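You operate a simulated robot arm through the tools that you are given. There is no shell and no other tool. Be economical: measure what you need, move in short steps, check, and stop when the job is done.

The job below is to be done with a simulated robot arm. You get a single attempt, and the scene is never put back.

Task
Take the red pin from the top of the wooden table and leave it on the top of the stack of gratings. Fetch the red plug from the top of the wooden table and set it on the shelf under the wooden table. Put the white jar on the top of the wooden table away on the top of the blue tool chest. Put the tape roll on the top of the wooden table away on the black bench top. Take the purple sensor and leave it on top of the orange block on the top of the blue-legged bench. Fetch the teal sensor and stand it in the inside of the white tray. The order is free. Set down upright: red pin, white jar, teal sensor.

It is judged by the outcome, as a careful person would: the job done as asked, and still so three seconds after it is handed in. It fails if anything else is knocked over, pushed out of place, dropped, spilled or broken.

Robot
A 7-joint arm with a vacuum gripper on a trunk, on a base that drives. Base frame: it is fixed to the floor where the robot stands at the start and does not move with it; the origin is under the middle of the robot, x ahead of it, y to its left, z up; the surface under the hand at the start is at about z = 0.88. Readings come in m, degrees, newtons and seconds.
With the tool pointing down near the work surface it reaches from about 0.1 to 0.62 m from the robot's upright axis, wherever it stands. Its first joint turns from -69.0 to 172.0 degrees. Places, roughly: black bench top [-4.2, 0.1, 0.8]; inside of the white tray (16x15 cm) [-5.62, -11.44, 0.86]; orange block (7x7x4 cm) [-0.4, -11.4, 0.9]; purple sensor [-0.25, -11.25, 1]; red pin (5x5x15 cm) [0.5, -0.1, 1]; red plug (4x4x4 cm) [0.3, -0.1, 0.9]; shelf under the wooden table [0.6, -0.1, 0.3]; tape roll (6x6x4 cm) [0.8, 0.2, 0.9]; teal sensor [-0.75, -11.25, 1]; top of the blue tool chest [-2.2, 0, 1]; top of the stack of gratings [0.8, -4.4, 0.6]; white jar [0.5, 0.25, 1]. Payload 1.06 kg.
Tool frame: the origin (TCP) lies in the middle of the cups' lips, and z points out of the cups. The gripper has 1 cup of 0.024 m across, covering 0.024 by 0.024 m (tool x, y); the bellows give 0.008 m. With the vacuum on, a cup seals on a smooth face that it is pressed against (1 to 4 N); it does not hold porous or soft things. The pull reaches 23 N.
Orientation is told as [roll, pitch, yaw] about the base's x, y, z axes, in that order, counted from this pose: with the cups facing straight down, the tool's x points along the base's -x, its y along +y and its z along -z.

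Tools
- The arm moves only by the tool move_arm. Its argument "deltas" is a list that holds one entry, the list of rows, each a list of 6 numbers: the shift along the base's x, y, z in m, then the turn, a rotation vector about the base's x, y, z in degrees. In form: [[[tx, ty, tz, rx, ry, rz], ...]]. A call has 1 to 12 rows; each row shifts and turns the commanded pose from where the row before left it. "valve" is the vacuum: 1 switches it on, 0 off, set as the call begins (left out, the last holds). A row lasts 0.2 s, in which the tool goes at most 0.05 m and 8.6 degrees; a call with a longer step from one row to the next is refused whole, and so is a gripper value outside its range. A pose out of reach is approached as far as the arm can. The call stops where the force on the tool passes 40 N (or 10 N more than at its start, if that is more) or the arm is blocked; 0.2 s more then pass. The pull builds up within a second once a cup has sealed. Time passes only in rows, and 0.2 s behind the last, so rows that do not move give it time. The reply holds the time, the measured pose of the TCP, the force on the tool along the base axes and the pull of the vacuum, in the units named above and with some noise, with the torque about the TCP (base axes, N m) and any sound that the robot's microphone picked up.
- Cameras (640 x 400 px; columns grow to the right, rows downward): "scene" is now at [0.1782, 0.0048, 1.2273]; the picture's right is [0.03, -1.00, 0.00], its down [-0.54, -0.01, -0.84] and it looks along [0.84, 0.02, -0.54] (base axes); focal length 214 px, centre (320, 200). "wrist" rides on the gripper at [0.078, 0.019, -0.096] in the tool frame; the picture's right is [-0.24, 0.97, 0.00], its down [-0.71, -0.17, -0.68] and it looks along [-0.67, -0.16, 0.73] (tool axes); focal length 243 px, centre (320, 200). There is no depth. A picture from a camera that has moved, and an enlarged one, comes with that camera's place and axes in the base frame and with its lens. The place of the scene camera against the robot may be out by one fixed shift of up to 0.025 m in any direction.
- grab_frame(camera): a new picture of that camera. The clock stands still meanwhile.
- slide_trunk(by): slides the trunk up (or, below 0, down) by that many m; the arm and the scene camera ride with it, the base frame stays. It gives what a move gives, with no picture.
- drive_base(legs): drives the robot by 1 to 6 legs, each [ahead, left, turn to the left] in m, m and degrees, along the robot's own axes; the way and the turn of a leg run together, so that a leg with both is an arc; at most 1.5 m and 180 degrees a leg. The arm and the cameras ride along, it lands a little off, and it stops where it bumps. It gives what a move gives.
- aim_head(pan, tilt): turns the head with the scene camera to pan (to the left, within 80 degrees either way) and tilt (down, from -29 to 69), counted from straight ahead of the robot. It gives what a move gives.
- inspect(camera, box): a new picture of the part [left, top, right, bottom] of that camera's present view, enlarged. The clock stands still meanwhile.
- close_job(): hands the job in; it is judged then, once.

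Work in short steps. Places have to be worked out from the pictures, the camera data and where the tool is seen: move nearer, look again, correct. Check each grasp and each placing, and mend what went wrong. You have 186 turns and 148 pictures in all, those below and enlarged ones among them. Switch the vacuum off and draw the arm clear of the work before you hand the job in, unless the task says otherwise; then end with one line.

The tools are called after "Call:" as a command line: name --argument value ..., lists and objects as JSON in quotes. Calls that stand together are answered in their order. move_arm: Moves the arm, as the interface text tells. Its arguments: {"type":"object","properties":{"deltas":{"type":"array"},"valve":{"type":"number"}},"required":["deltas"]} The other tools are called the same way: slide_trunk (by) slides the trunk up or down; drive_base (legs) drives the base; aim_head (pan, tilt) turns the head that bears the scene camera; grab_frame (camera) takes a picture; inspect (camera, box) takes an enlarged picture of a part of a camera's view; close_job () hands the job in.

At the start:

```text
clock: 0.0
eef_pos: [0.3787, -0.1244, 1.1592]
orientation: [0.0, 0.0, 0.0]
ft_force: [0.1, 0.3, -0.5]
wrist_torque: [0.02, 0.02, 0.0]
pull: 0.1
trunk travel left (down, up): [-0.375, 0.117]
robot x, y, heading: [-0.0019, 0.0007, 0.1]
head pan, tilt: [1.5, 32.6]
```

scene: 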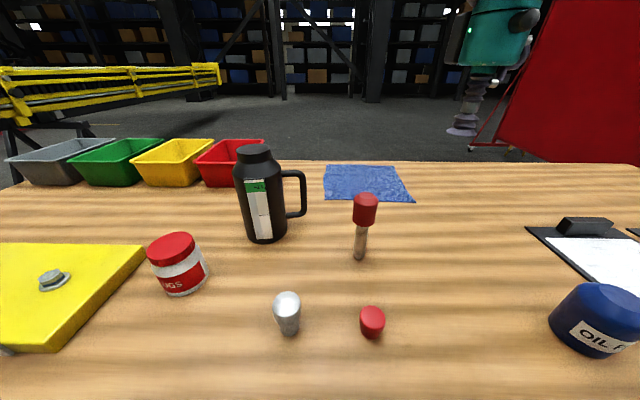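
wrist: 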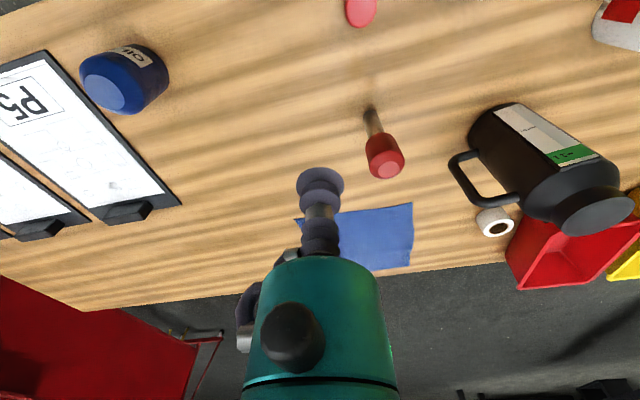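

The wrist view puts the plug near (0.342, -0.070) with its top at about z 0.92. I'll move above it and look again.

Call:
move_arm --deltas '[[[-0.012, 0.018, -0.04, 0, 0, 0], [-0.012, 0.018, -0.04, 0, 0, 0], [-0.012, 0.018, -0.04, 0, 0, 0], [0, 0, -0.03, 0, 0, 0]]]'

Call:
grab_frame --camera "wrist"

Call:
grab_frame --camera "scene"

```text
clock: 1.0
eef_pos: [0.341, -0.0693, 1.0082]
orientation: [0.1, 0.0, -0.1]
ft_force: [0.5, 0.3, 0.1]
wrist_torque: [0.0, 0.0, -0.02]
pull: 0.1
trunk travel left (down, up): [-0.375, 0.117]
robot x, y, heading: [0.0017, -0.0008, 0.0]
head pan, tilt: [1.5, 32.6]
```

```text
145 pictures are left
camera wrist: at [0.2643, -0.05, 1.1033], right [0.24, 0.97, 0.0], down [0.71, -0.17, 0.68], along [0.67, -0.16, -0.73], focal length 243 px, centre (320, 200)
```

wrist: 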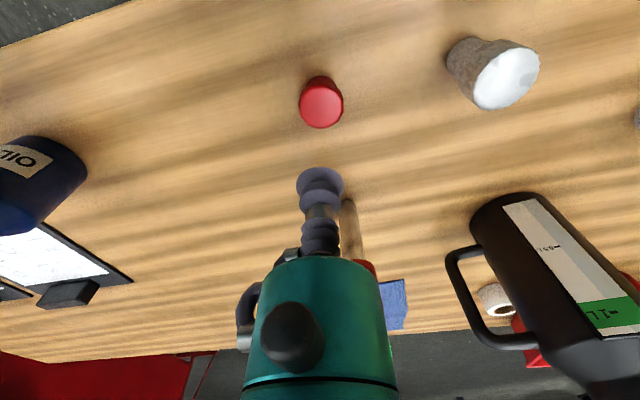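

```text
144 pictures are left
camera scene: at [0.1783, 0.0047, 1.2273], right [0.03, -1.0, 0.0], down [-0.54, -0.01, -0.84], along [0.84, 0.02, -0.54], focal length 214 px, centre (320, 200)
```

scene: 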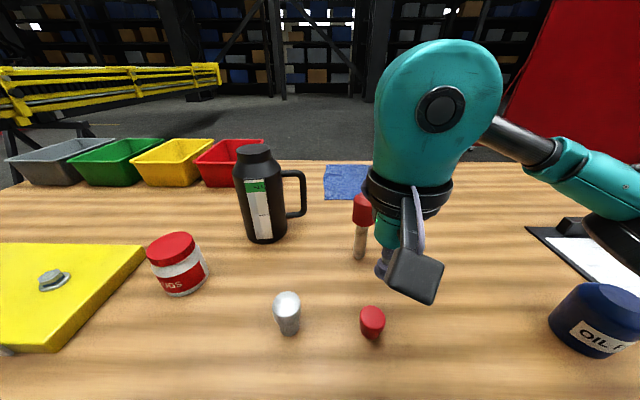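

The plug's top works out at about (0.337, -0.067). I'll shift slightly, switch the vacuum on and descend until contact.

Call:
move_arm --deltas '[[[-0.004, 0.002, -0.04, 0, 0, 0], [0, 0, -0.035, 0, 0, 0], [0, 0, -0.008, 0, 0, 0], [0, 0, -0.004, 0, 0, 0], [0, 0, 0, 0, 0, 0]]]' --valve 1

Call:
grab_frame --camera "wrist"

```text
clock: 2.2
eef_pos: [0.3395, -0.0702, 0.9222]
orientation: [0.0, 0.0, -0.2]
ft_force: [0.6, -0.1, 0.2]
wrist_torque: [0.01, 0.03, 0.03]
pull: 0.0
trunk travel left (down, up): [-0.375, 0.117]
robot x, y, heading: [-0.0027, 0.002, -0.4]
head pan, tilt: [1.5, 32.6]
```

```text
143 pictures are left
camera wrist: at [0.2621, -0.0505, 1.0176], right [0.24, 0.97, 0.0], down [0.71, -0.17, 0.69], along [0.67, -0.16, -0.73], focal length 243 px, centre (320, 200)
```

wrist: 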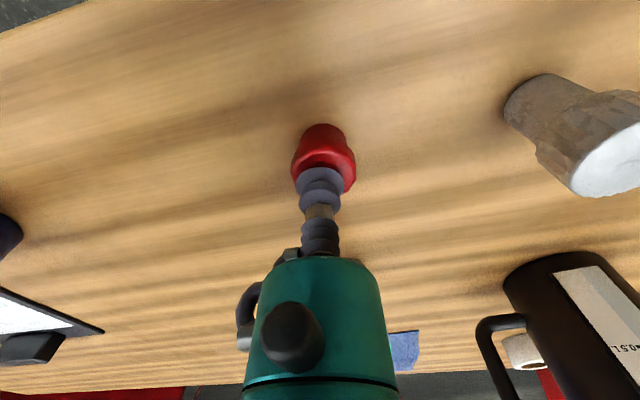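

The cup is just over the plug without contact yet, so I'll go on down in small steps.

Call:
move_arm --deltas '[[[0, 0.002, -0.004, 0, 0, 0], [0, 0, -0.003, 0, 0, 0], [0, 0, -0.003, 0, 0, 0], [0, 0, 0, 0, 0, 0], [0, 0, 0, 0, 0, 0]]]'

```text
clock: 3.4
eef_pos: [0.3378, -0.0652, 0.9164]
orientation: [-0.1, -0.8, -0.1]
ft_force: [-0.2, 0.0, -0.7]
wrist_torque: [0.03, 0.01, 0.01]
pull: 22.9
trunk travel left (down, up): [-0.375, 0.117]
robot x, y, heading: [0.0005, 0.0011, -0.5]
head pan, tilt: [1.5, 32.6]
```

It sealed with a pull of 22.9 N. I'll lift it straight up and check.

Call:
move_arm --deltas '[[[0, 0, 0.02, 0, 0, 0], [0, 0, 0.04, 0, 0, 0], [0, 0, 0.05, 0, 0, 0], [0, 0, 0.05, 0, 0, 0], [0, 0, 0.02, 0, 0, 0]]]'

Call:
grab_frame --camera "wrist"

Call:
drive_base --legs '[[-0.7, 0, 0]]'

Call:
grab_frame --camera "scene"

```text
clock: 4.6
eef_pos: [0.3372, -0.0681, 1.0928]
orientation: [0.0, 0.1, 0.0]
ft_force: [-0.5, -0.5, -0.1]
wrist_torque: [0.0, -0.03, 0.03]
pull: 22.5
trunk travel left (down, up): [-0.375, 0.117]
robot x, y, heading: [0.0013, -0.0003, 0.4]
head pan, tilt: [1.5, 32.6]
```

```text
142 pictures are left
camera wrist: at [0.2607, -0.0495, 1.1899], right [0.23, 0.97, 0.0], down [0.71, -0.17, 0.68], along [0.67, -0.16, -0.73], focal length 243 px, centre (320, 200)
```

wrist: 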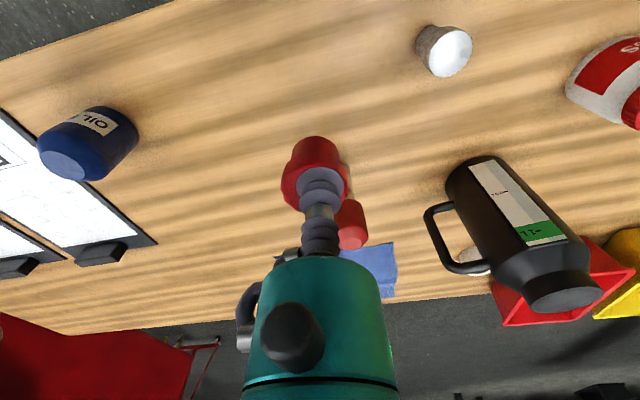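

```text
clock: 8.4
eef_pos: [-0.347, -0.0684, 1.0933]
orientation: [0.0, 0.1, 0.6]
ft_force: [-0.7, 0.0, -1.0]
wrist_torque: [0.04, 0.02, -0.03]
pull: 23.3
trunk travel left (down, up): [-0.375, 0.117]
robot x, y, heading: [-0.6826, -0.0036, 0.5]
head pan, tilt: [1.5, 32.6]
```

```text
141 pictures are left
camera scene: at [-0.5073, 0.003, 1.2273], right [0.04, -1.0, 0.0], down [-0.54, -0.02, -0.84], along [0.84, 0.03, -0.54], focal length 214 px, centre (320, 200)
```

scene: 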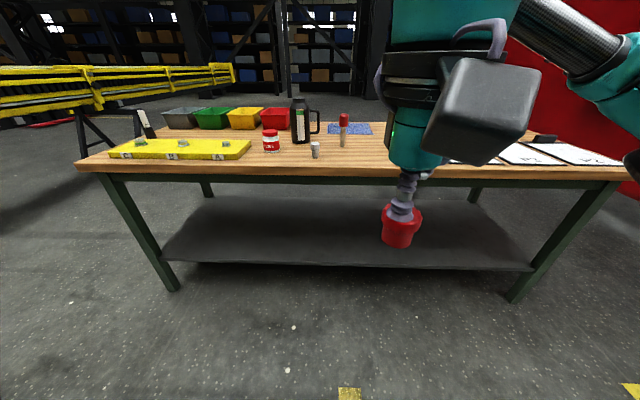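

The plug is held, the table's front edge is near x=0.24, and the shelf (z≈0.3) starts near x=0.29. I'll lower the trunk, turn the head to watch the arm, and tilt the tool to reach under.

Call:
slide_trunk --by -0.375

Call:
move_arm --deltas '[[[0.02, 0, -0.02, 0, -7.5, 0], [0.02, 0, -0.02, 0, -7.5, 0], [0.02, 0, -0.02, 0, -7.5, 0], [0.02, 0, -0.02, 0, -7.5, 0], [0.03, 0, -0.03, 0, 0, 0], [0.03, 0, -0.03, 0, 0, 0]]]'

Call:
grab_frame --camera "scene"

Call:
grab_frame --camera "wrist"

```text
clock: 10.8
eef_pos: [-0.34, -0.0697, 0.8216]
orientation: [-0.2, 0.6, 0.2]
ft_force: [8.0, -2.7, -2.7]
wrist_torque: [0.22, 0.37, 0.14]
pull: 22.7
trunk travel left (down, up): [-0.109, 0.384]
robot x, y, heading: [-0.6891, -0.0035, 0.5]
head pan, tilt: [1.5, 32.6]
stopped: the force on the tool passed its limit at 73 N (the readings are from after the stop); the commanded pose is now the measured one
```

```text
clock: 12.2
eef_pos: [-0.2017, -0.0677, 0.679]
orientation: [-0.4, -29.4, 0.3]
ft_force: [0.8, -0.1, -0.3]
wrist_torque: [0.0, -0.03, 0.01]
pull: 22.5
trunk travel left (down, up): [-0.109, 0.384]
robot x, y, heading: [-0.6854, -0.0058, 0.4]
head pan, tilt: [1.5, 32.6]
```

```text
140 pictures are left
camera scene: at [-0.431, 0.0038, 0.948], right [0.04, -1.0, 0.0], down [-0.54, -0.02, -0.84], along [0.84, 0.03, -0.54], focal length 214 px, centre (320, 200)
```

scene: 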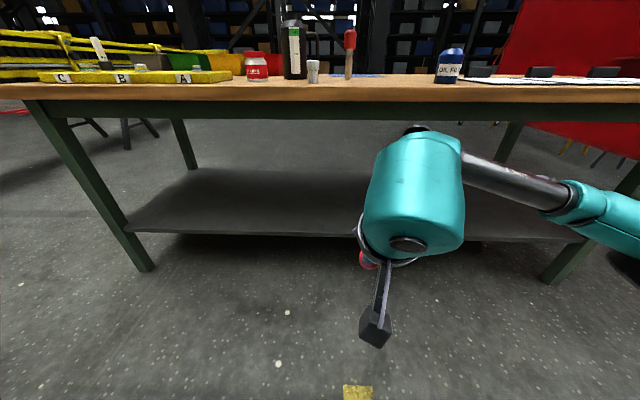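

```text
139 pictures are left
camera wrist: at [-0.316, -0.0479, 0.7238], right [0.2, 0.97, 0.11], down [0.28, -0.16, 0.95], along [0.94, -0.16, -0.31], focal length 243 px, centre (320, 200)
```

wrist: 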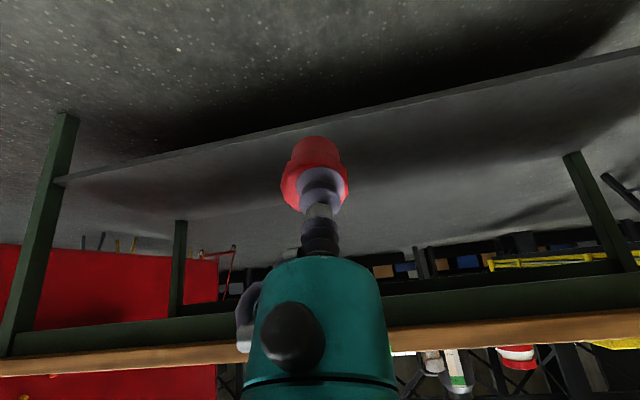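

The trunk stopped 0.27 m down on a force, though the plug is still held. With the arm now extended forward, I'll try the rest of the slide.

Call:
slide_trunk --by -0.1

```text
clock: 13.5
eef_pos: [-0.2003, -0.0702, 0.5825]
orientation: [-0.4, -29.4, 0.3]
ft_force: [0.2, 0.0, 0.4]
wrist_torque: [-0.02, 0.01, 0.01]
pull: 23.1
trunk travel left (down, up): [-0.009, 0.484]
robot x, y, heading: [-0.6865, -0.0022, 0.5]
head pan, tilt: [1.5, 32.6]
```

The trunk is now fully down. I'll lower the hand to about z 0.43 in the open with more reach, then check the arm's shape.

Call:
move_arm --deltas '[[[0.01, 0, -0.04, 0, 0, 0], [0.01, 0, -0.04, 0, 0, 0], [0.01, 0, -0.04, 0, 0, 0], [0.01, 0, -0.03, 0, 0, 0]]]'

Call:
grab_frame --camera "scene"

Call:
grab_frame --camera "wrist"

```text
clock: 14.5
eef_pos: [-0.1621, -0.0736, 0.4303]
orientation: [-0.4, -29.6, 0.2]
ft_force: [0.5, 0.5, -0.9]
wrist_torque: [0.01, -0.01, 0.01]
pull: 22.1
trunk travel left (down, up): [-0.009, 0.484]
robot x, y, heading: [-0.6851, -0.0028, 0.6]
head pan, tilt: [1.5, 32.6]
```

```text
138 pictures are left
camera scene: at [-0.4025, 0.0042, 0.852], right [0.04, -1.0, 0.0], down [-0.54, -0.02, -0.84], along [0.84, 0.03, -0.54], focal length 214 px, centre (320, 200)
```

scene: 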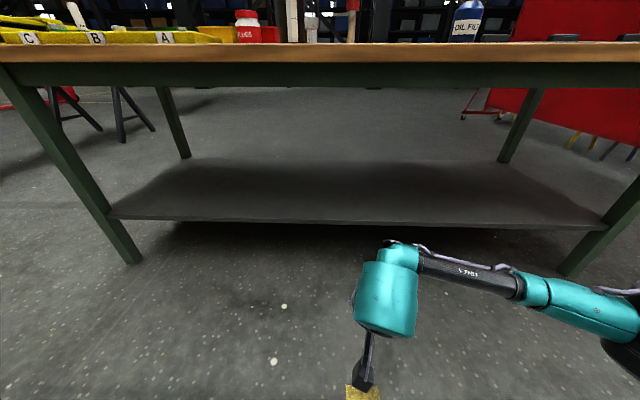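

```text
137 pictures are left
camera wrist: at [-0.2762, -0.0541, 0.476], right [0.2, 0.97, 0.11], down [0.28, -0.16, 0.95], along [0.94, -0.16, -0.31], focal length 243 px, centre (320, 200)
```

wrist: 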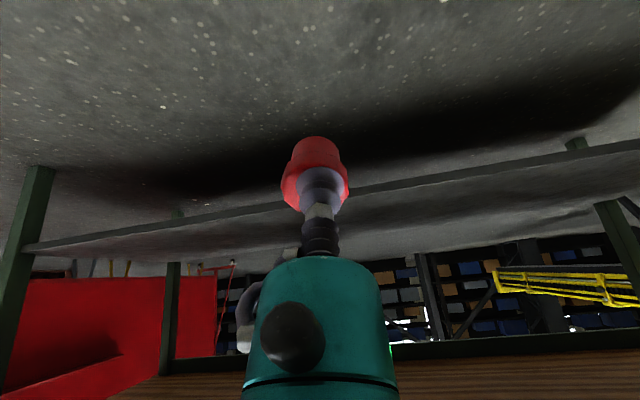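

The arm and elbow are all below the tabletop, and the plug's underside (≈0.385) clears the shelf edge (≈0.31). I'll drive ahead 0.45 m.

Call:
drive_base --legs '[[0.45, 0, 0]]'

Call:
grab_frame --camera "scene"

Call:
grab_frame --camera "wrist"

```text
clock: 17.2
eef_pos: [0.2856, -0.075, 0.4319]
orientation: [-0.4, -29.4, -0.2]
ft_force: [-1.0, 0.0, -0.6]
wrist_torque: [0.0, 0.04, 0.01]
pull: 23.2
trunk travel left (down, up): [-0.009, 0.484]
robot x, y, heading: [-0.2388, 0.0007, 0.2]
head pan, tilt: [1.5, 32.6]
```

```text
136 pictures are left
camera scene: at [0.0456, 0.005, 0.852], right [0.03, -1.0, 0.0], down [-0.54, -0.02, -0.84], along [0.84, 0.02, -0.54], focal length 214 px, centre (320, 200)
```

scene: 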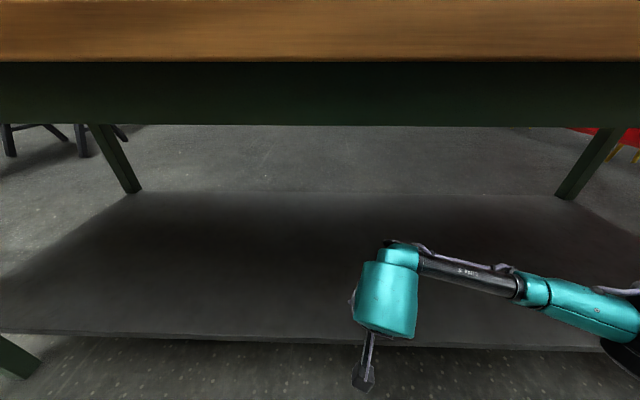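

```text
135 pictures are left
camera wrist: at [0.1713, -0.0543, 0.4764], right [0.21, 0.97, 0.11], down [0.28, -0.17, 0.95], along [0.94, -0.17, -0.31], focal length 243 px, centre (320, 200)
```

wrist: 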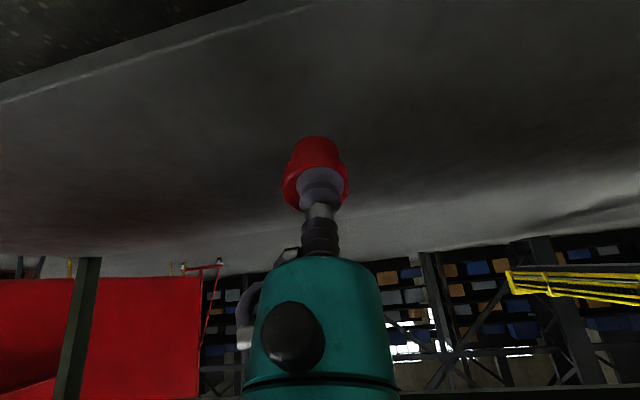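

The shelf edge is near x=0.30. I'll extend the arm 0.09 m further in and lower toward first contact.

Call:
move_arm --deltas '[[[0.03, 0, 0, 0, 0, 0], [0.03, 0, 0, 0, 0, 0], [0.03, 0, -0.02, 0, 0, 0], [0, 0, -0.025, 0, 0, 0], [0, 0, -0.02, 0, 0, 0], [0, 0, -0.008, 0, 0, 0], [0, 0, -0.004, 0, 0, 0]]]'

Call:
grab_frame --camera "wrist"

```text
clock: 18.8
eef_pos: [0.3749, -0.0748, 0.3544]
orientation: [-0.5, -29.4, -0.1]
ft_force: [-0.2, -0.2, 0.6]
wrist_torque: [-0.01, 0.01, 0.02]
pull: 22.5
trunk travel left (down, up): [-0.009, 0.484]
robot x, y, heading: [-0.2343, -0.0014, 0.0]
head pan, tilt: [1.5, 32.6]
```

```text
134 pictures are left
camera wrist: at [0.2612, -0.0551, 0.3999], right [0.21, 0.97, 0.11], down [0.28, -0.17, 0.95], along [0.94, -0.17, -0.31], focal length 243 px, centre (320, 200)
```

wrist: 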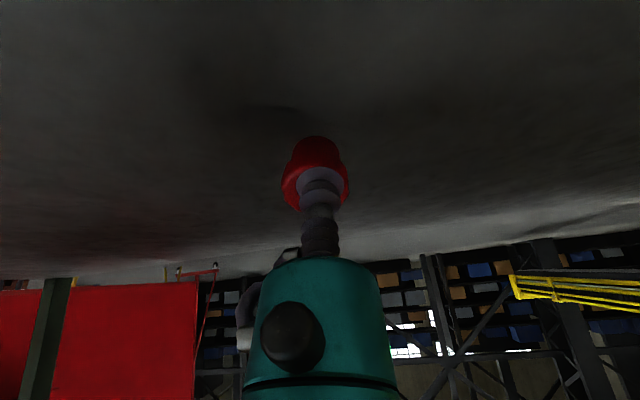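

No contact yet at 0.354, so I'll continue gently.

Call:
move_arm --deltas '[[[0, 0, -0.004, 0, 0, 0], [0, 0, -0.003, 0, 0, 0], [0, 0, -0.003, 0, 0, 0]]]'

```text
clock: 19.6
eef_pos: [0.3751, -0.0739, 0.3448]
orientation: [-0.4, -29.4, -0.1]
ft_force: [-0.4, 0.2, 0.7]
wrist_torque: [-0.01, 0.0, 0.03]
pull: 23.1
trunk travel left (down, up): [-0.009, 0.484]
robot x, y, heading: [-0.237, 0.0001, 0.3]
head pan, tilt: [1.5, 32.6]
```

Call:
move_arm --deltas '[[[0, 0, -0.004, 0, 0, 0], [0, 0, -0.004, 0, 0, 0]]]'

Call:
grab_frame --camera "wrist"

```text
clock: 20.2
eef_pos: [0.3755, -0.0739, 0.3362]
orientation: [-0.4, -29.4, -0.1]
ft_force: [0.2, 0.6, -0.9]
wrist_torque: [0.0, -0.03, -0.02]
pull: 22.8
trunk travel left (down, up): [-0.009, 0.484]
robot x, y, heading: [-0.2343, -0.0018, 0.2]
head pan, tilt: [1.5, 32.6]
```

```text
133 pictures are left
camera wrist: at [0.2621, -0.054, 0.3813], right [0.21, 0.97, 0.11], down [0.28, -0.17, 0.95], along [0.94, -0.17, -0.31], focal length 243 px, centre (320, 200)
```

wrist: 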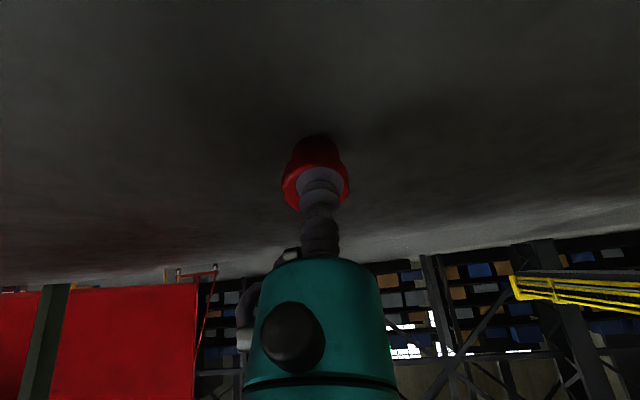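

Shadows are converging but there is no contact force yet. I'll keep stepping down.

Call:
move_arm --deltas '[[[0, 0, -0.004, 0, 0, 0], [0, 0, -0.004, 0, 0, 0]]]'

Call:
inspect --camera "wrist" --box '[220, 80, 420, 260]'

```text
clock: 20.8
eef_pos: [0.3752, -0.0727, 0.33]
orientation: [-0.2, -29.7, -0.2]
ft_force: [-3.2, -0.6, 20.4]
wrist_torque: [-0.04, -0.02, -0.02]
pull: 23.1
trunk travel left (down, up): [-0.009, 0.484]
robot x, y, heading: [-0.2389, 0.0018, 0.4]
head pan, tilt: [1.5, 32.6]
```

```text
2.22 times, centred on (320, 170) of wrist
camera zoom: at [0.2618, -0.0538, 0.3747], right [0.21, 0.97, 0.11], down [0.28, -0.17, 0.95], along [0.94, -0.17, -0.3], focal length 539 px, centre (320, 267)
```

zoom: 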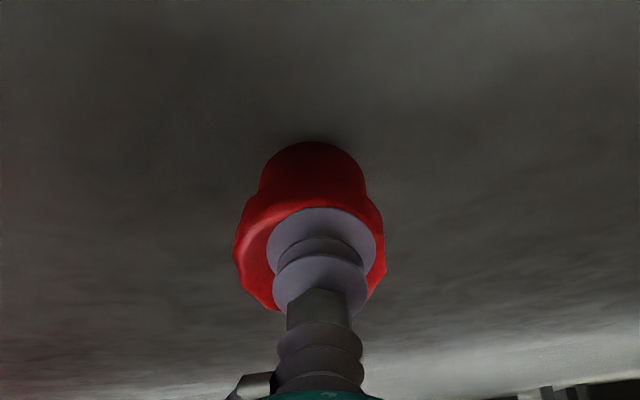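

It made contact at 20 N, with the plug narrowing toward its foot, so a 30° tilt is marginal for release. There is room under the table, so I'll lift 3 cm, drive in 5 cm and turn the tool upright.

Call:
move_arm --deltas '[[[0, 0, 0.01, 0, 0, 0], [0, 0, 0.03, 0, 0, 0]]]'

Call:
drive_base --legs '[[0.05, 0, 0]]'

Call:
move_arm --deltas '[[[-0.005, 0, 0, 0, 7.4, 0], [-0.005, 0, 0, 0, 7.4, 0], [-0.005, 0, 0, 0, 7.4, 0], [-0.005, 0, 0, 0, 7.4, 0], [0, 0, 0, 0, 0, 0]]]'

Call:
grab_frame --camera "scene"

Call:
grab_frame --camera "wrist"

```text
clock: 21.4
eef_pos: [0.3755, -0.0727, 0.3675]
orientation: [-0.5, -29.4, -0.1]
ft_force: [-0.3, 0.2, 0.9]
wrist_torque: [-0.01, -0.04, -0.02]
pull: 22.7
trunk travel left (down, up): [-0.009, 0.484]
robot x, y, heading: [-0.2344, -0.0024, 0.2]
head pan, tilt: [1.5, 32.6]
```

```text
clock: 22.3
eef_pos: [0.4261, -0.0727, 0.3678]
orientation: [-0.4, -29.4, 0.0]
ft_force: [-0.3, -0.2, -0.1]
wrist_torque: [-0.02, -0.06, -0.02]
pull: 22.8
trunk travel left (down, up): [-0.009, 0.484]
robot x, y, heading: [-0.1894, -0.001, 0.4]
head pan, tilt: [1.5, 32.6]
```

```text
clock: 23.5
eef_pos: [0.4067, -0.0717, 0.3687]
orientation: [-0.5, 0.5, -0.2]
ft_force: [0.6, -0.5, -0.1]
wrist_torque: [0.0, -0.03, 0.01]
pull: 22.9
trunk travel left (down, up): [-0.009, 0.484]
robot x, y, heading: [-0.1899, -0.0001, -0.0]
head pan, tilt: [1.5, 32.6]
```

```text
131 pictures are left
camera scene: at [0.0958, 0.0052, 0.8519], right [0.03, -1.0, 0.0], down [-0.54, -0.02, -0.84], along [0.84, 0.02, -0.54], focal length 214 px, centre (320, 200)
```

scene: 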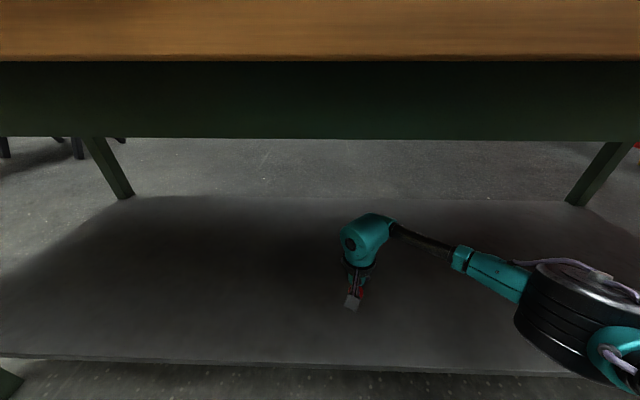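

```text
130 pictures are left
camera wrist: at [0.3303, -0.0516, 0.4647], right [0.24, 0.97, -0.01], down [0.71, -0.17, 0.68], along [0.66, -0.17, -0.73], focal length 243 px, centre (320, 200)
```

wrist: 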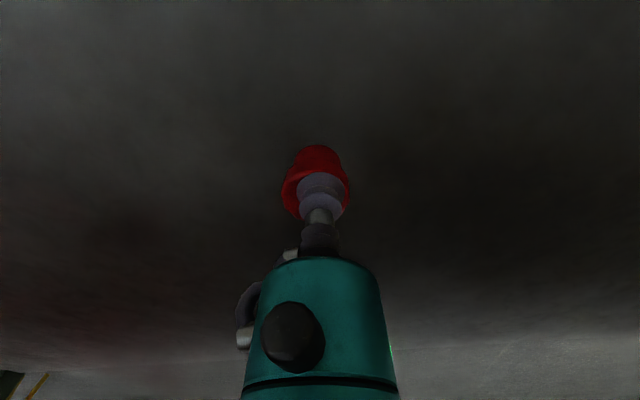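

The tool is upright under the table with good clearance. The shelf is at about z 0.29, so I'll lower to near 0.33.

Call:
move_arm --deltas '[[[0, 0, -0.02, 0, 0, 0], [0, 0, -0.008, 0, 0, 0], [0, 0, -0.004, 0, 0, 0], [0, 0, -0.003, 0, 0, 0]]]'

```text
clock: 24.5
eef_pos: [0.4063, -0.0718, 0.333]
orientation: [-0.4, 0.2, -0.2]
ft_force: [-1.0, 0.3, -0.5]
wrist_torque: [-0.02, -0.06, -0.04]
pull: 23.1
trunk travel left (down, up): [-0.009, 0.484]
robot x, y, heading: [-0.1875, -0.0043, 0.2]
head pan, tilt: [1.5, 32.6]
```

Call:
move_arm --deltas '[[[0, 0, -0.003, 0, 0, 0], [0, 0, -0.003, 0, 0, 0]]]'

```text
clock: 25.1
eef_pos: [0.4067, -0.0719, 0.3302]
orientation: [-0.5, 0.0, -0.2]
ft_force: [2.0, -0.8, 19.3]
wrist_torque: [-0.06, 0.06, -0.01]
pull: 23.0
trunk travel left (down, up): [-0.009, 0.484]
robot x, y, heading: [-0.1878, 0.0025, 0.3]
head pan, tilt: [1.5, 32.6]
```

The plug is firmly on the shelf, so I'll release it, wait for the pull to fade, and lift off.

Call:
move_arm --deltas '[[[0, 0, 0.002, 0, 0, 0], [0, 0, 0, 0, 0, 0], [0, 0, 0, 0, 0, 0], [0, 0, 0, 0, 0, 0], [0, 0, 0.01, 0, 0, 0], [0, 0, 0.03, 0, 0, 0], [0, 0, 0.03, 0, 0, 0]]]' --valve 0

Call:
grab_frame --camera "wrist"

```text
clock: 26.7
eef_pos: [0.4061, -0.0731, 0.3987]
orientation: [-0.5, 0.2, -0.1]
ft_force: [0.4, -0.5, 0.1]
wrist_torque: [0.0, -0.03, -0.07]
pull: 0.0
trunk travel left (down, up): [-0.009, 0.484]
robot x, y, heading: [-0.1828, -0.0047, 0.0]
head pan, tilt: [1.5, 32.6]
```

```text
129 pictures are left
camera wrist: at [0.3284, -0.0527, 0.4948], right [0.24, 0.97, -0.01], down [0.71, -0.17, 0.68], along [0.66, -0.17, -0.73], focal length 243 px, centre (320, 200)
```

wrist: 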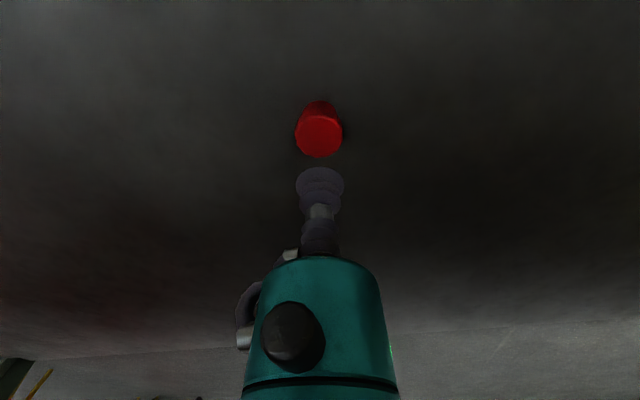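

The plug stands upright on the shelf. I'll back straight out and then raise the trunk.

Call:
drive_base --legs '[[-0.5, 0, 0]]'

Call:
slide_trunk --by 0.375

Call:
move_arm --deltas '[[[0, 0, 0.05, 0, 0, 0], [0, 0, 0.05, 0, 0, 0], [0, 0, 0.05, 0, 0, 0], [0, 0, 0.05, 0, 0, 0], [-0.02, 0, 0.045, 0, 0, 0], [-0.02, 0, 0.045, 0, 0, 0], [-0.02, 0, 0.045, 0, 0, 0], [-0.02, 0, 0.045, 0, 0, 0]]]'

Call:
grab_frame --camera "scene"

```text
clock: 29.7
eef_pos: [-0.0932, -0.0734, 0.3982]
orientation: [-0.4, 0.1, -0.1]
ft_force: [-0.7, 1.7, 0.3]
wrist_torque: [0.01, -0.03, -0.02]
pull: 0.0
trunk travel left (down, up): [-0.009, 0.484]
robot x, y, heading: [-0.685, -0.0019, 0.4]
head pan, tilt: [1.5, 32.6]
```

```text
clock: 33.3
eef_pos: [-0.0938, -0.0732, 0.7735]
orientation: [-0.5, 0.2, 0.0]
ft_force: [0.3, 0.5, -0.4]
wrist_torque: [0.05, -0.01, -0.01]
pull: 0.1
trunk travel left (down, up): [-0.384, 0.109]
robot x, y, heading: [-0.6864, -0.0039, 0.6]
head pan, tilt: [1.5, 32.6]
```

```text
clock: 35.1
eef_pos: [-0.1746, -0.0784, 1.1539]
orientation: [-0.6, 0.2, 0.0]
ft_force: [-0.2, -0.3, 0.0]
wrist_torque: [-0.02, 0.05, -0.03]
pull: 0.1
trunk travel left (down, up): [-0.384, 0.109]
robot x, y, heading: [-0.6864, -0.0036, 0.4]
head pan, tilt: [1.5, 32.6]
```

```text
128 pictures are left
camera scene: at [-0.5113, 0.0034, 1.2371], right [0.03, -1.0, 0.0], down [-0.54, -0.02, -0.84], along [0.84, 0.03, -0.54], focal length 214 px, centre (320, 200)
```

scene: 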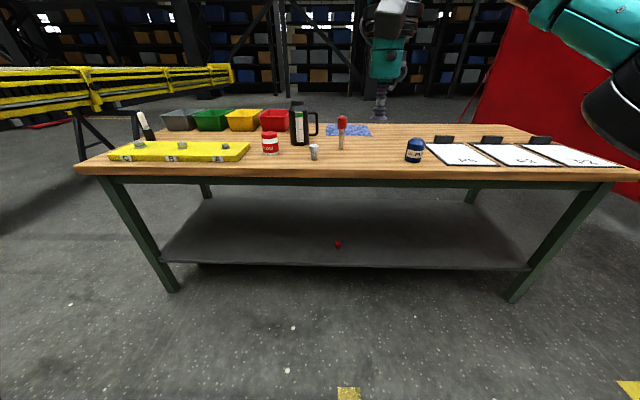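

The plug sits on the shelf. Next is the jar, around (0.43, 0.27), so I'll shift the hand left and back at z 1.15 and drive to the table offset to the left.

Call:
move_arm --deltas '[[[-0.025, 0.04, 0, 0, 0, 0], [-0.025, 0.04, 0, 0, 0, 0], [-0.025, 0.04, 0, 0, 0, 0], [-0.025, 0.04, 0, 0, 0, 0], [0, 0.04, 0, 0, 0, 0]]]'

Call:
drive_base --legs '[[0, 0.15, 0], [0.68, 0, 0]]'

Call:
grab_frame --camera "wrist"

Call:
grab_frame --camera "scene"

```text
clock: 36.3
eef_pos: [-0.2769, 0.1267, 1.154]
orientation: [-0.4, 0.2, -0.1]
ft_force: [0.5, 0.3, -0.5]
wrist_torque: [0.03, 0.02, 0.01]
pull: 0.0
trunk travel left (down, up): [-0.384, 0.109]
robot x, y, heading: [-0.6883, -0.0022, 0.3]
head pan, tilt: [1.5, 32.6]
```

```text
clock: 41.6
eef_pos: [0.4075, 0.2787, 1.1535]
orientation: [-0.5, 0.2, 0.0]
ft_force: [0.1, 0.0, -0.4]
wrist_torque: [0.02, -0.04, 0.01]
pull: 0.0
trunk travel left (down, up): [-0.384, 0.109]
robot x, y, heading: [-0.0006, 0.1517, 0.3]
head pan, tilt: [1.5, 32.6]
```

```text
127 pictures are left
camera wrist: at [0.3304, 0.2991, 1.2488], right [0.24, 0.97, -0.01], down [0.71, -0.17, 0.68], along [0.66, -0.17, -0.73], focal length 243 px, centre (320, 200)
```

wrist: 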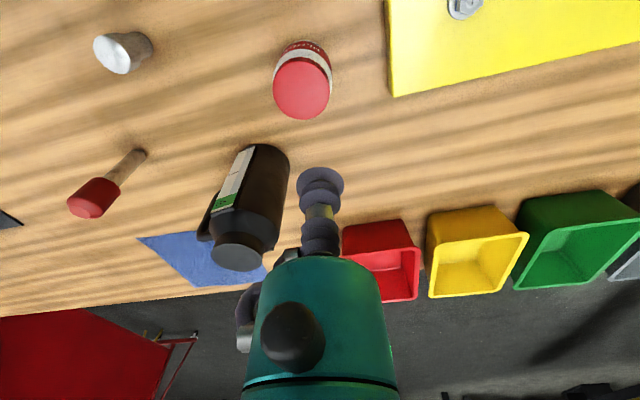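

```text
126 pictures are left
camera scene: at [0.173, 0.1565, 1.237], right [0.03, -1.0, 0.0], down [-0.54, -0.02, -0.84], along [0.84, 0.03, -0.54], focal length 214 px, centre (320, 200)
```

scene: 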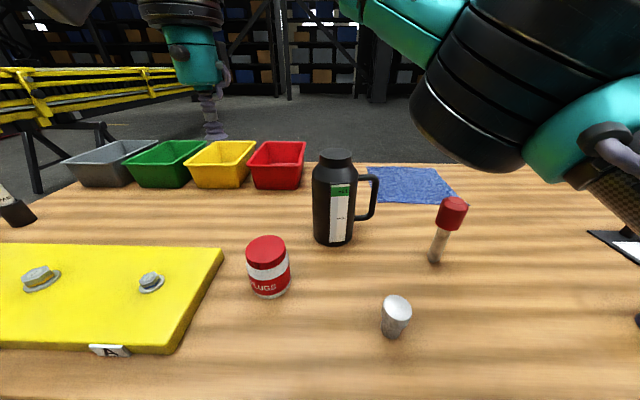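

The jar's lid works out near (0.415, 0.254). I'll move over it at z 1.03 and look again.

Call:
move_arm --deltas '[[[0.002, -0.008, -0.04, 0, 0, 0], [0.002, -0.008, -0.04, 0, 0, 0], [0.003, -0.008, -0.04, 0, 0, 0]]]'

Call:
grab_frame --camera "wrist"

```text
clock: 42.4
eef_pos: [0.4144, 0.2561, 1.0301]
orientation: [-0.6, 0.1, 0.0]
ft_force: [0.1, -0.4, 0.1]
wrist_torque: [0.02, -0.01, 0.0]
pull: 0.2
trunk travel left (down, up): [-0.384, 0.109]
robot x, y, heading: [-0.0032, 0.1543, -0.0]
head pan, tilt: [1.5, 32.6]
```

```text
125 pictures are left
camera wrist: at [0.3374, 0.2751, 1.1264], right [0.24, 0.97, -0.01], down [0.71, -0.17, 0.68], along [0.66, -0.17, -0.73], focal length 243 px, centre (320, 200)
```

wrist: 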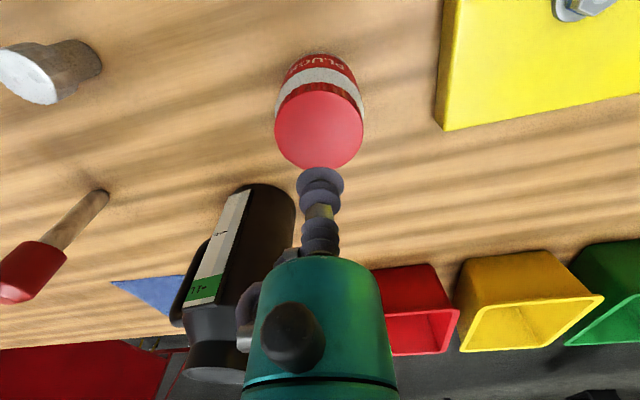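

The lid is centred under the cup (0.415, 0.254, ~0.97). Vacuum on and descend.

Call:
move_arm --deltas '[[[0, -0.001, -0.04, 0, 0, 0], [0, 0, -0.012, 0, 0, 0], [0, 0, -0.004, 0, 0, 0], [0, 0, -0.004, 0, 0, 0], [0, 0, 0, 0, 0, 0]]]' --valve 1

```text
clock: 43.6
eef_pos: [0.4138, 0.2529, 0.9727]
orientation: [-0.5, 0.2, 0.0]
ft_force: [0.0, -0.2, -0.4]
wrist_torque: [0.0, 0.03, -0.01]
pull: 0.0
trunk travel left (down, up): [-0.384, 0.109]
robot x, y, heading: [-0.0011, 0.1523, 0.5]
head pan, tilt: [1.5, 32.6]
```

Call:
move_arm --deltas '[[[0, 0, -0.004, 0, 0, 0], [0, 0, -0.003, 0, 0, 0], [0, 0, 0, 0, 0, 0], [0, 0, 0, 0, 0, 0]]]'

```text
clock: 44.6
eef_pos: [0.4136, 0.2532, 0.9661]
orientation: [-0.5, 0.1, 0.1]
ft_force: [-0.3, -0.6, 3.3]
wrist_torque: [0.01, -0.02, -0.03]
pull: 23.1
trunk travel left (down, up): [-0.384, 0.109]
robot x, y, heading: [-0.0024, 0.1533, 0.3]
head pan, tilt: [1.5, 32.6]
```

It sealed. I'll lift the jar, then check the wrist view.

Call:
move_arm --deltas '[[[0, 0, 0.01, 0, 0, 0], [0, 0, 0.03, 0, 0, 0], [0, 0, 0.05, 0, 0, 0], [0, 0, 0.05, 0, 0, 0], [0, 0, 0.05, 0, 0, 0]]]'

Call:
grab_frame --camera "wrist"

Call:
drive_base --legs '[[-0.6, 0, 0]]'

```text
clock: 45.8
eef_pos: [0.4138, 0.2562, 1.1586]
orientation: [-0.6, 0.2, 0.2]
ft_force: [0.2, -0.1, -0.4]
wrist_torque: [-0.01, 0.02, 0.02]
pull: 22.5
trunk travel left (down, up): [-0.384, 0.109]
robot x, y, heading: [-0.003, 0.1509, 0.1]
head pan, tilt: [1.5, 32.6]
```

```text
124 pictures are left
camera wrist: at [0.3364, 0.2765, 1.2547], right [0.23, 0.97, -0.01], down [0.71, -0.16, 0.68], along [0.66, -0.17, -0.73], focal length 243 px, centre (320, 200)
```

wrist: 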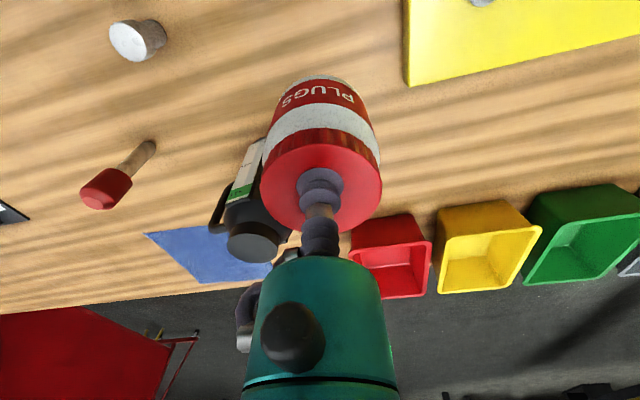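

```text
clock: 49.3
eef_pos: [-0.218, 0.2542, 1.1582]
orientation: [-0.5, 0.3, 0.6]
ft_force: [0.0, -0.1, 0.0]
wrist_torque: [0.04, -0.01, -0.03]
pull: 23.0
trunk travel left (down, up): [-0.384, 0.109]
robot x, y, heading: [-0.6356, 0.1444, 0.9]
head pan, tilt: [1.5, 32.6]
```

The jar is held. I'll turn around in place and look toward the tool chest.

Call:
drive_base --legs '[[0, 0, 179]]'

Call:
grab_frame --camera "scene"

```text
clock: 57.1
eef_pos: [-1.0489, 0.0314, 1.1581]
orientation: [-0.6, 0.2, -179.1]
ft_force: [0.5, 0.0, 0.1]
wrist_torque: [0.0, -0.01, 0.0]
pull: 22.8
trunk travel left (down, up): [-0.384, 0.109]
robot x, y, heading: [-0.6322, 0.1439, -178.6]
head pan, tilt: [1.5, 32.6]
```

```text
123 pictures are left
camera scene: at [-0.7972, 0.1406, 1.237], right [-0.05, 1.0, 0.0], down [0.54, 0.03, -0.84], along [-0.84, -0.04, -0.54], focal length 214 px, centre (320, 200)
```

scene: 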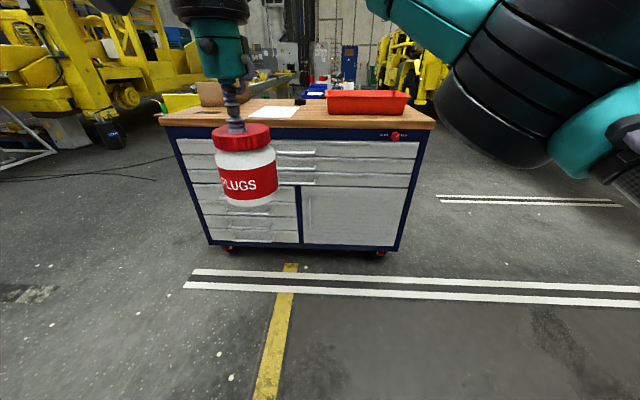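

The chest's front edge is near x=-1.97 with its top at z≈0.965. I'll raise the trunk 0.1 m for clearance and drive 0.6 m nearer to see the top.

Call:
slide_trunk --by 0.1

Call:
drive_base --legs '[[0.6, 0, 0]]'

Call:
grab_frame --camera "scene"

```text
clock: 58.4
eef_pos: [-1.0488, 0.0327, 1.2568]
orientation: [-0.5, 0.2, -179.0]
ft_force: [0.3, 1.0, -1.2]
wrist_torque: [0.0, 0.0, 0.06]
pull: 23.0
trunk travel left (down, up): [-0.484, 0.009]
robot x, y, heading: [-0.6352, 0.148, -178.7]
head pan, tilt: [1.5, 32.6]
```

```text
clock: 61.7
eef_pos: [-1.6308, 0.0153, 1.2581]
orientation: [-0.6, 0.2, -178.7]
ft_force: [0.1, 0.6, -0.6]
wrist_torque: [0.0, 0.01, 0.01]
pull: 23.4
trunk travel left (down, up): [-0.484, 0.009]
robot x, y, heading: [-1.2151, 0.1296, -178.6]
head pan, tilt: [1.5, 32.6]
```

```text
122 pictures are left
camera scene: at [-1.3112, 0.1274, 1.3504], right [-0.05, 1.0, 0.0], down [0.54, 0.03, -0.84], along [-0.84, -0.04, -0.54], focal length 214 px, centre (320, 200)
```

scene: 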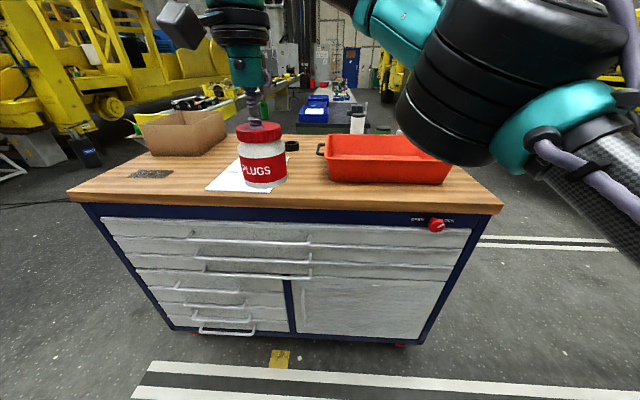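

There's clear wood at the left front between the dark patch and the paper, near (-2.05, -0.42). I'll sidestep left, move forward partway and look with the wrist camera.

Call:
drive_base --legs '[[0, 0.43, 0], [0.3, 0, 0]]'

Call:
grab_frame --camera "wrist"

Call:
grab_frame --camera "scene"

```text
clock: 67.7
eef_pos: [-1.916, -0.4225, 1.258]
orientation: [-0.5, 0.2, -178.2]
ft_force: [-0.2, -0.5, -1.1]
wrist_torque: [0.01, 0.02, -0.02]
pull: 23.1
trunk travel left (down, up): [-0.484, 0.009]
robot x, y, heading: [-1.5043, -0.3046, -177.9]
head pan, tilt: [1.5, 32.6]
```

```text
121 pictures are left
camera wrist: at [-1.8364, -0.4406, 1.354], right [-0.21, -0.98, -0.01], down [-0.71, 0.14, 0.68], along [-0.67, 0.15, -0.73], focal length 243 px, centre (320, 200)
```

wrist: 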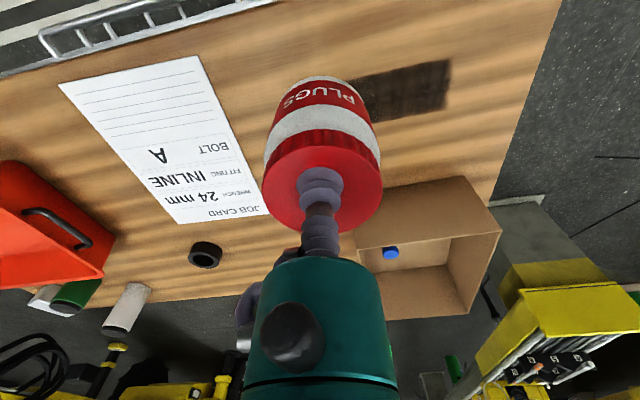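

```text
120 pictures are left
camera scene: at [-1.5966, -0.3089, 1.3504], right [-0.06, 1.0, 0.0], down [0.54, 0.03, -0.84], along [-0.84, -0.05, -0.54], focal length 214 px, centre (320, 200)
```

scene: 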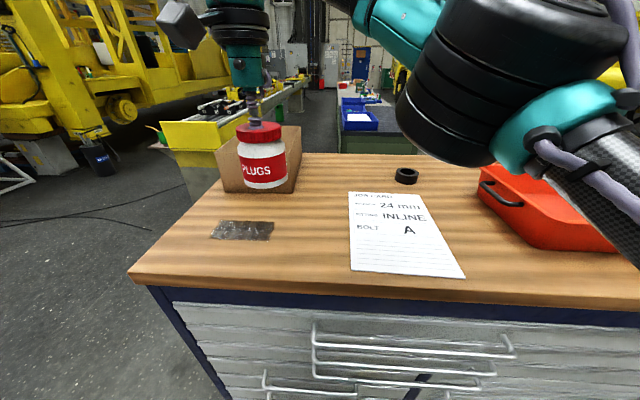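

Between the dark patch and the paper, (-2.0, -0.355) is clear wood with about 10 cm on each side. I'll move over it and descend partway.

Call:
move_arm --deltas '[[[-0.03, 0.022, 0, 0, 0, 0], [-0.03, 0.022, -0.01, 0, 0, 0], [-0.025, 0.021, -0.03, 0, 0, 0], [0, 0, -0.04, 0, 0, 0], [0, 0, -0.03, 0, 0, 0]]]'

Call:
grab_frame --camera "wrist"

Call:
grab_frame --camera "scene"

```text
clock: 68.8
eef_pos: [-1.9986, -0.3603, 1.1466]
orientation: [-0.5, 0.2, -178.3]
ft_force: [-0.1, -0.2, -0.7]
wrist_torque: [0.01, 0.0, 0.05]
pull: 23.2
trunk travel left (down, up): [-0.484, 0.009]
robot x, y, heading: [-1.5014, -0.3058, -178.0]
head pan, tilt: [1.5, 32.6]
```

```text
119 pictures are left
camera wrist: at [-1.9198, -0.3775, 1.2435], right [-0.21, -0.98, -0.01], down [-0.71, 0.14, 0.68], along [-0.67, 0.15, -0.73], focal length 243 px, centre (320, 200)
```

wrist: 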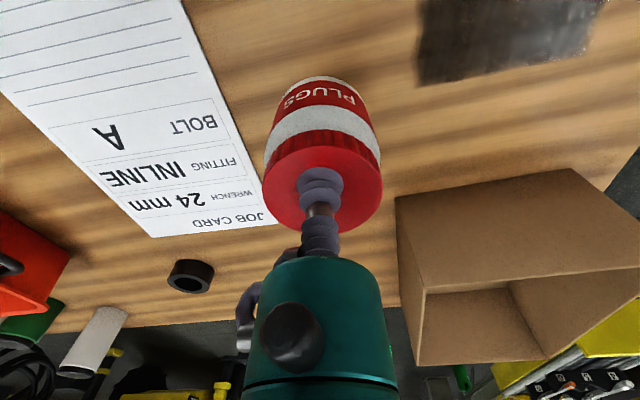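

```text
118 pictures are left
camera scene: at [-1.5962, -0.3087, 1.3504], right [-0.06, 1.0, 0.0], down [0.54, 0.03, -0.84], along [-0.84, -0.05, -0.54], focal length 214 px, centre (320, 200)
```

scene: 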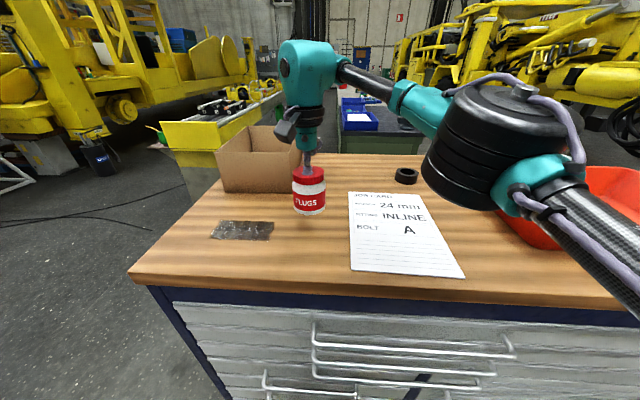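

Clear on both sides, so I'll descend toward the expected contact at TCP ≈1.07.

Call:
move_arm --deltas '[[[0, 0, -0.03, 0, 0, 0], [0, 0, -0.025, 0, 0, 0], [0, 0, -0.006, 0, 0, 0], [0, 0, -0.004, 0, 0, 0], [0, 0, -0.004, 0, 0, 0]]]'

Call:
grab_frame --camera "scene"

```text
clock: 70.0
eef_pos: [-1.9993, -0.358, 1.0814]
orientation: [-0.4, -0.1, -178.3]
ft_force: [-4.2, -0.5, 18.3]
wrist_torque: [-0.02, 0.01, 0.04]
pull: 23.3
trunk travel left (down, up): [-0.484, 0.009]
robot x, y, heading: [-1.5017, -0.3059, -178.2]
head pan, tilt: [1.5, 32.6]
```

```text
117 pictures are left
camera scene: at [-1.5946, -0.3088, 1.3508], right [-0.06, 1.0, 0.0], down [0.54, 0.03, -0.84], along [-0.84, -0.05, -0.54], focal length 214 px, centre (320, 200)
```

scene: 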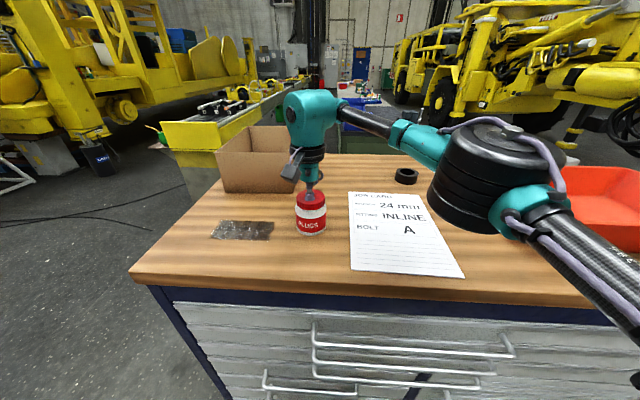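

Contact at 18 N, with the jar standing on the chest. I'll ease off slightly, release and lift away.

Call:
move_arm --deltas '[[[0, 0, 0.002, 0, 0, 0], [0, 0, 0, 0, 0, 0], [0, 0, 0, 0, 0, 0], [0, 0, 0, 0, 0, 0], [0, 0, 0.01, 0, 0, 0], [0, 0, 0.03, 0, 0, 0], [0, 0, 0.04, 0, 0, 0], [0, 0, 0.04, 0, 0, 0]]]' --valve 0

Call:
grab_frame --camera "scene"

```text
clock: 71.8
eef_pos: [-2.001, -0.3601, 1.202]
orientation: [-0.5, 0.1, -178.3]
ft_force: [-0.7, -0.2, 0.8]
wrist_torque: [0.0, -0.02, -0.02]
pull: 0.0
trunk travel left (down, up): [-0.484, 0.009]
robot x, y, heading: [-1.5028, -0.3046, -178.1]
head pan, tilt: [1.5, 32.6]
```

```text
116 pictures are left
camera scene: at [-1.5952, -0.3095, 1.3505], right [-0.06, 1.0, 0.0], down [0.54, 0.03, -0.84], along [-0.84, -0.05, -0.54], focal length 214 px, centre (320, 200)
```

scene: 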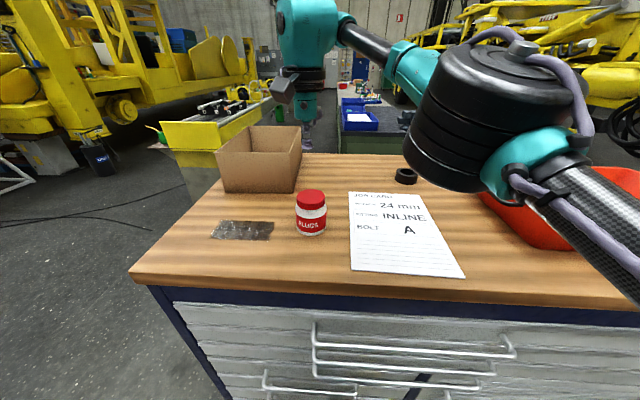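

The jar stands upright on the chest. I'll back off, turn to face the wooden table, and look for a way round to the tape.

Call:
drive_base --legs '[[-0.5, 0, 0], [0, 0, 178]]'

Call:
aim_head --pan 45 --tilt 15

Call:
grab_frame --camera "scene"

Call:
aim_head --pan -25 --tilt 15

Call:
grab_frame --camera "scene"

```text
clock: 82.1
eef_pos: [-0.5335, -0.2026, 1.2014]
orientation: [-0.5, 0.1, 5.1]
ft_force: [0.6, 0.2, 0.5]
wrist_torque: [-0.03, 0.02, -0.01]
pull: 0.0
trunk travel left (down, up): [-0.484, 0.009]
robot x, y, heading: [-1.0314, -0.2885, 5.2]
head pan, tilt: [1.5, 32.6]
```

```text
clock: 83.2
eef_pos: [-0.5341, -0.2028, 1.2012]
orientation: [-0.4, 0.2, 5.0]
ft_force: [0.3, -0.2, 0.9]
wrist_torque: [0.0, -0.02, 0.0]
pull: 0.0
trunk travel left (down, up): [-0.484, 0.009]
robot x, y, heading: [-1.0299, -0.289, 5.2]
head pan, tilt: [45.0, 15.0]
```

```text
115 pictures are left
camera scene: at [-0.953, -0.2111, 1.3787], right [0.77, -0.64, 0.0], down [-0.17, -0.2, -0.97], along [0.62, 0.74, -0.26], focal length 214 px, centre (320, 200)
```

scene: 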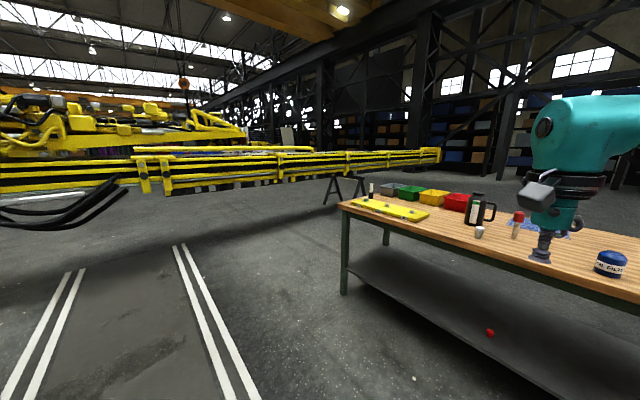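

```text
clock: 84.6
eef_pos: [-0.5326, -0.2027, 1.2003]
orientation: [-0.5, 0.2, 5.1]
ft_force: [0.5, -0.2, -0.5]
wrist_torque: [0.01, -0.01, -0.03]
pull: 0.0
trunk travel left (down, up): [-0.484, 0.009]
robot x, y, heading: [-1.0267, -0.2892, 5.3]
head pan, tilt: [-25.0, 15.0]
```

```text
114 pictures are left
camera scene: at [-0.9248, -0.3144, 1.3787], right [-0.34, -0.94, 0.0], down [-0.24, 0.09, -0.97], along [0.91, -0.33, -0.26], focal length 214 px, centre (320, 200)
```

scene: 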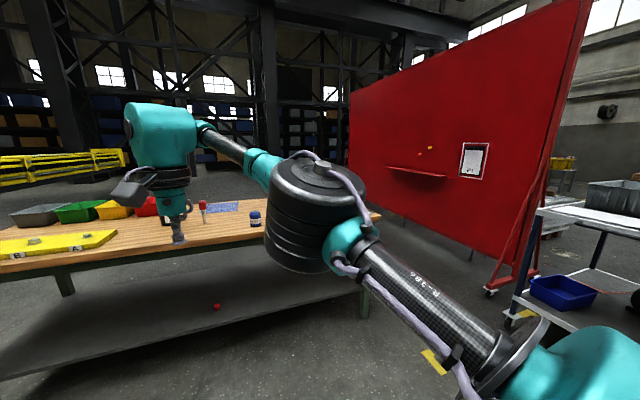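

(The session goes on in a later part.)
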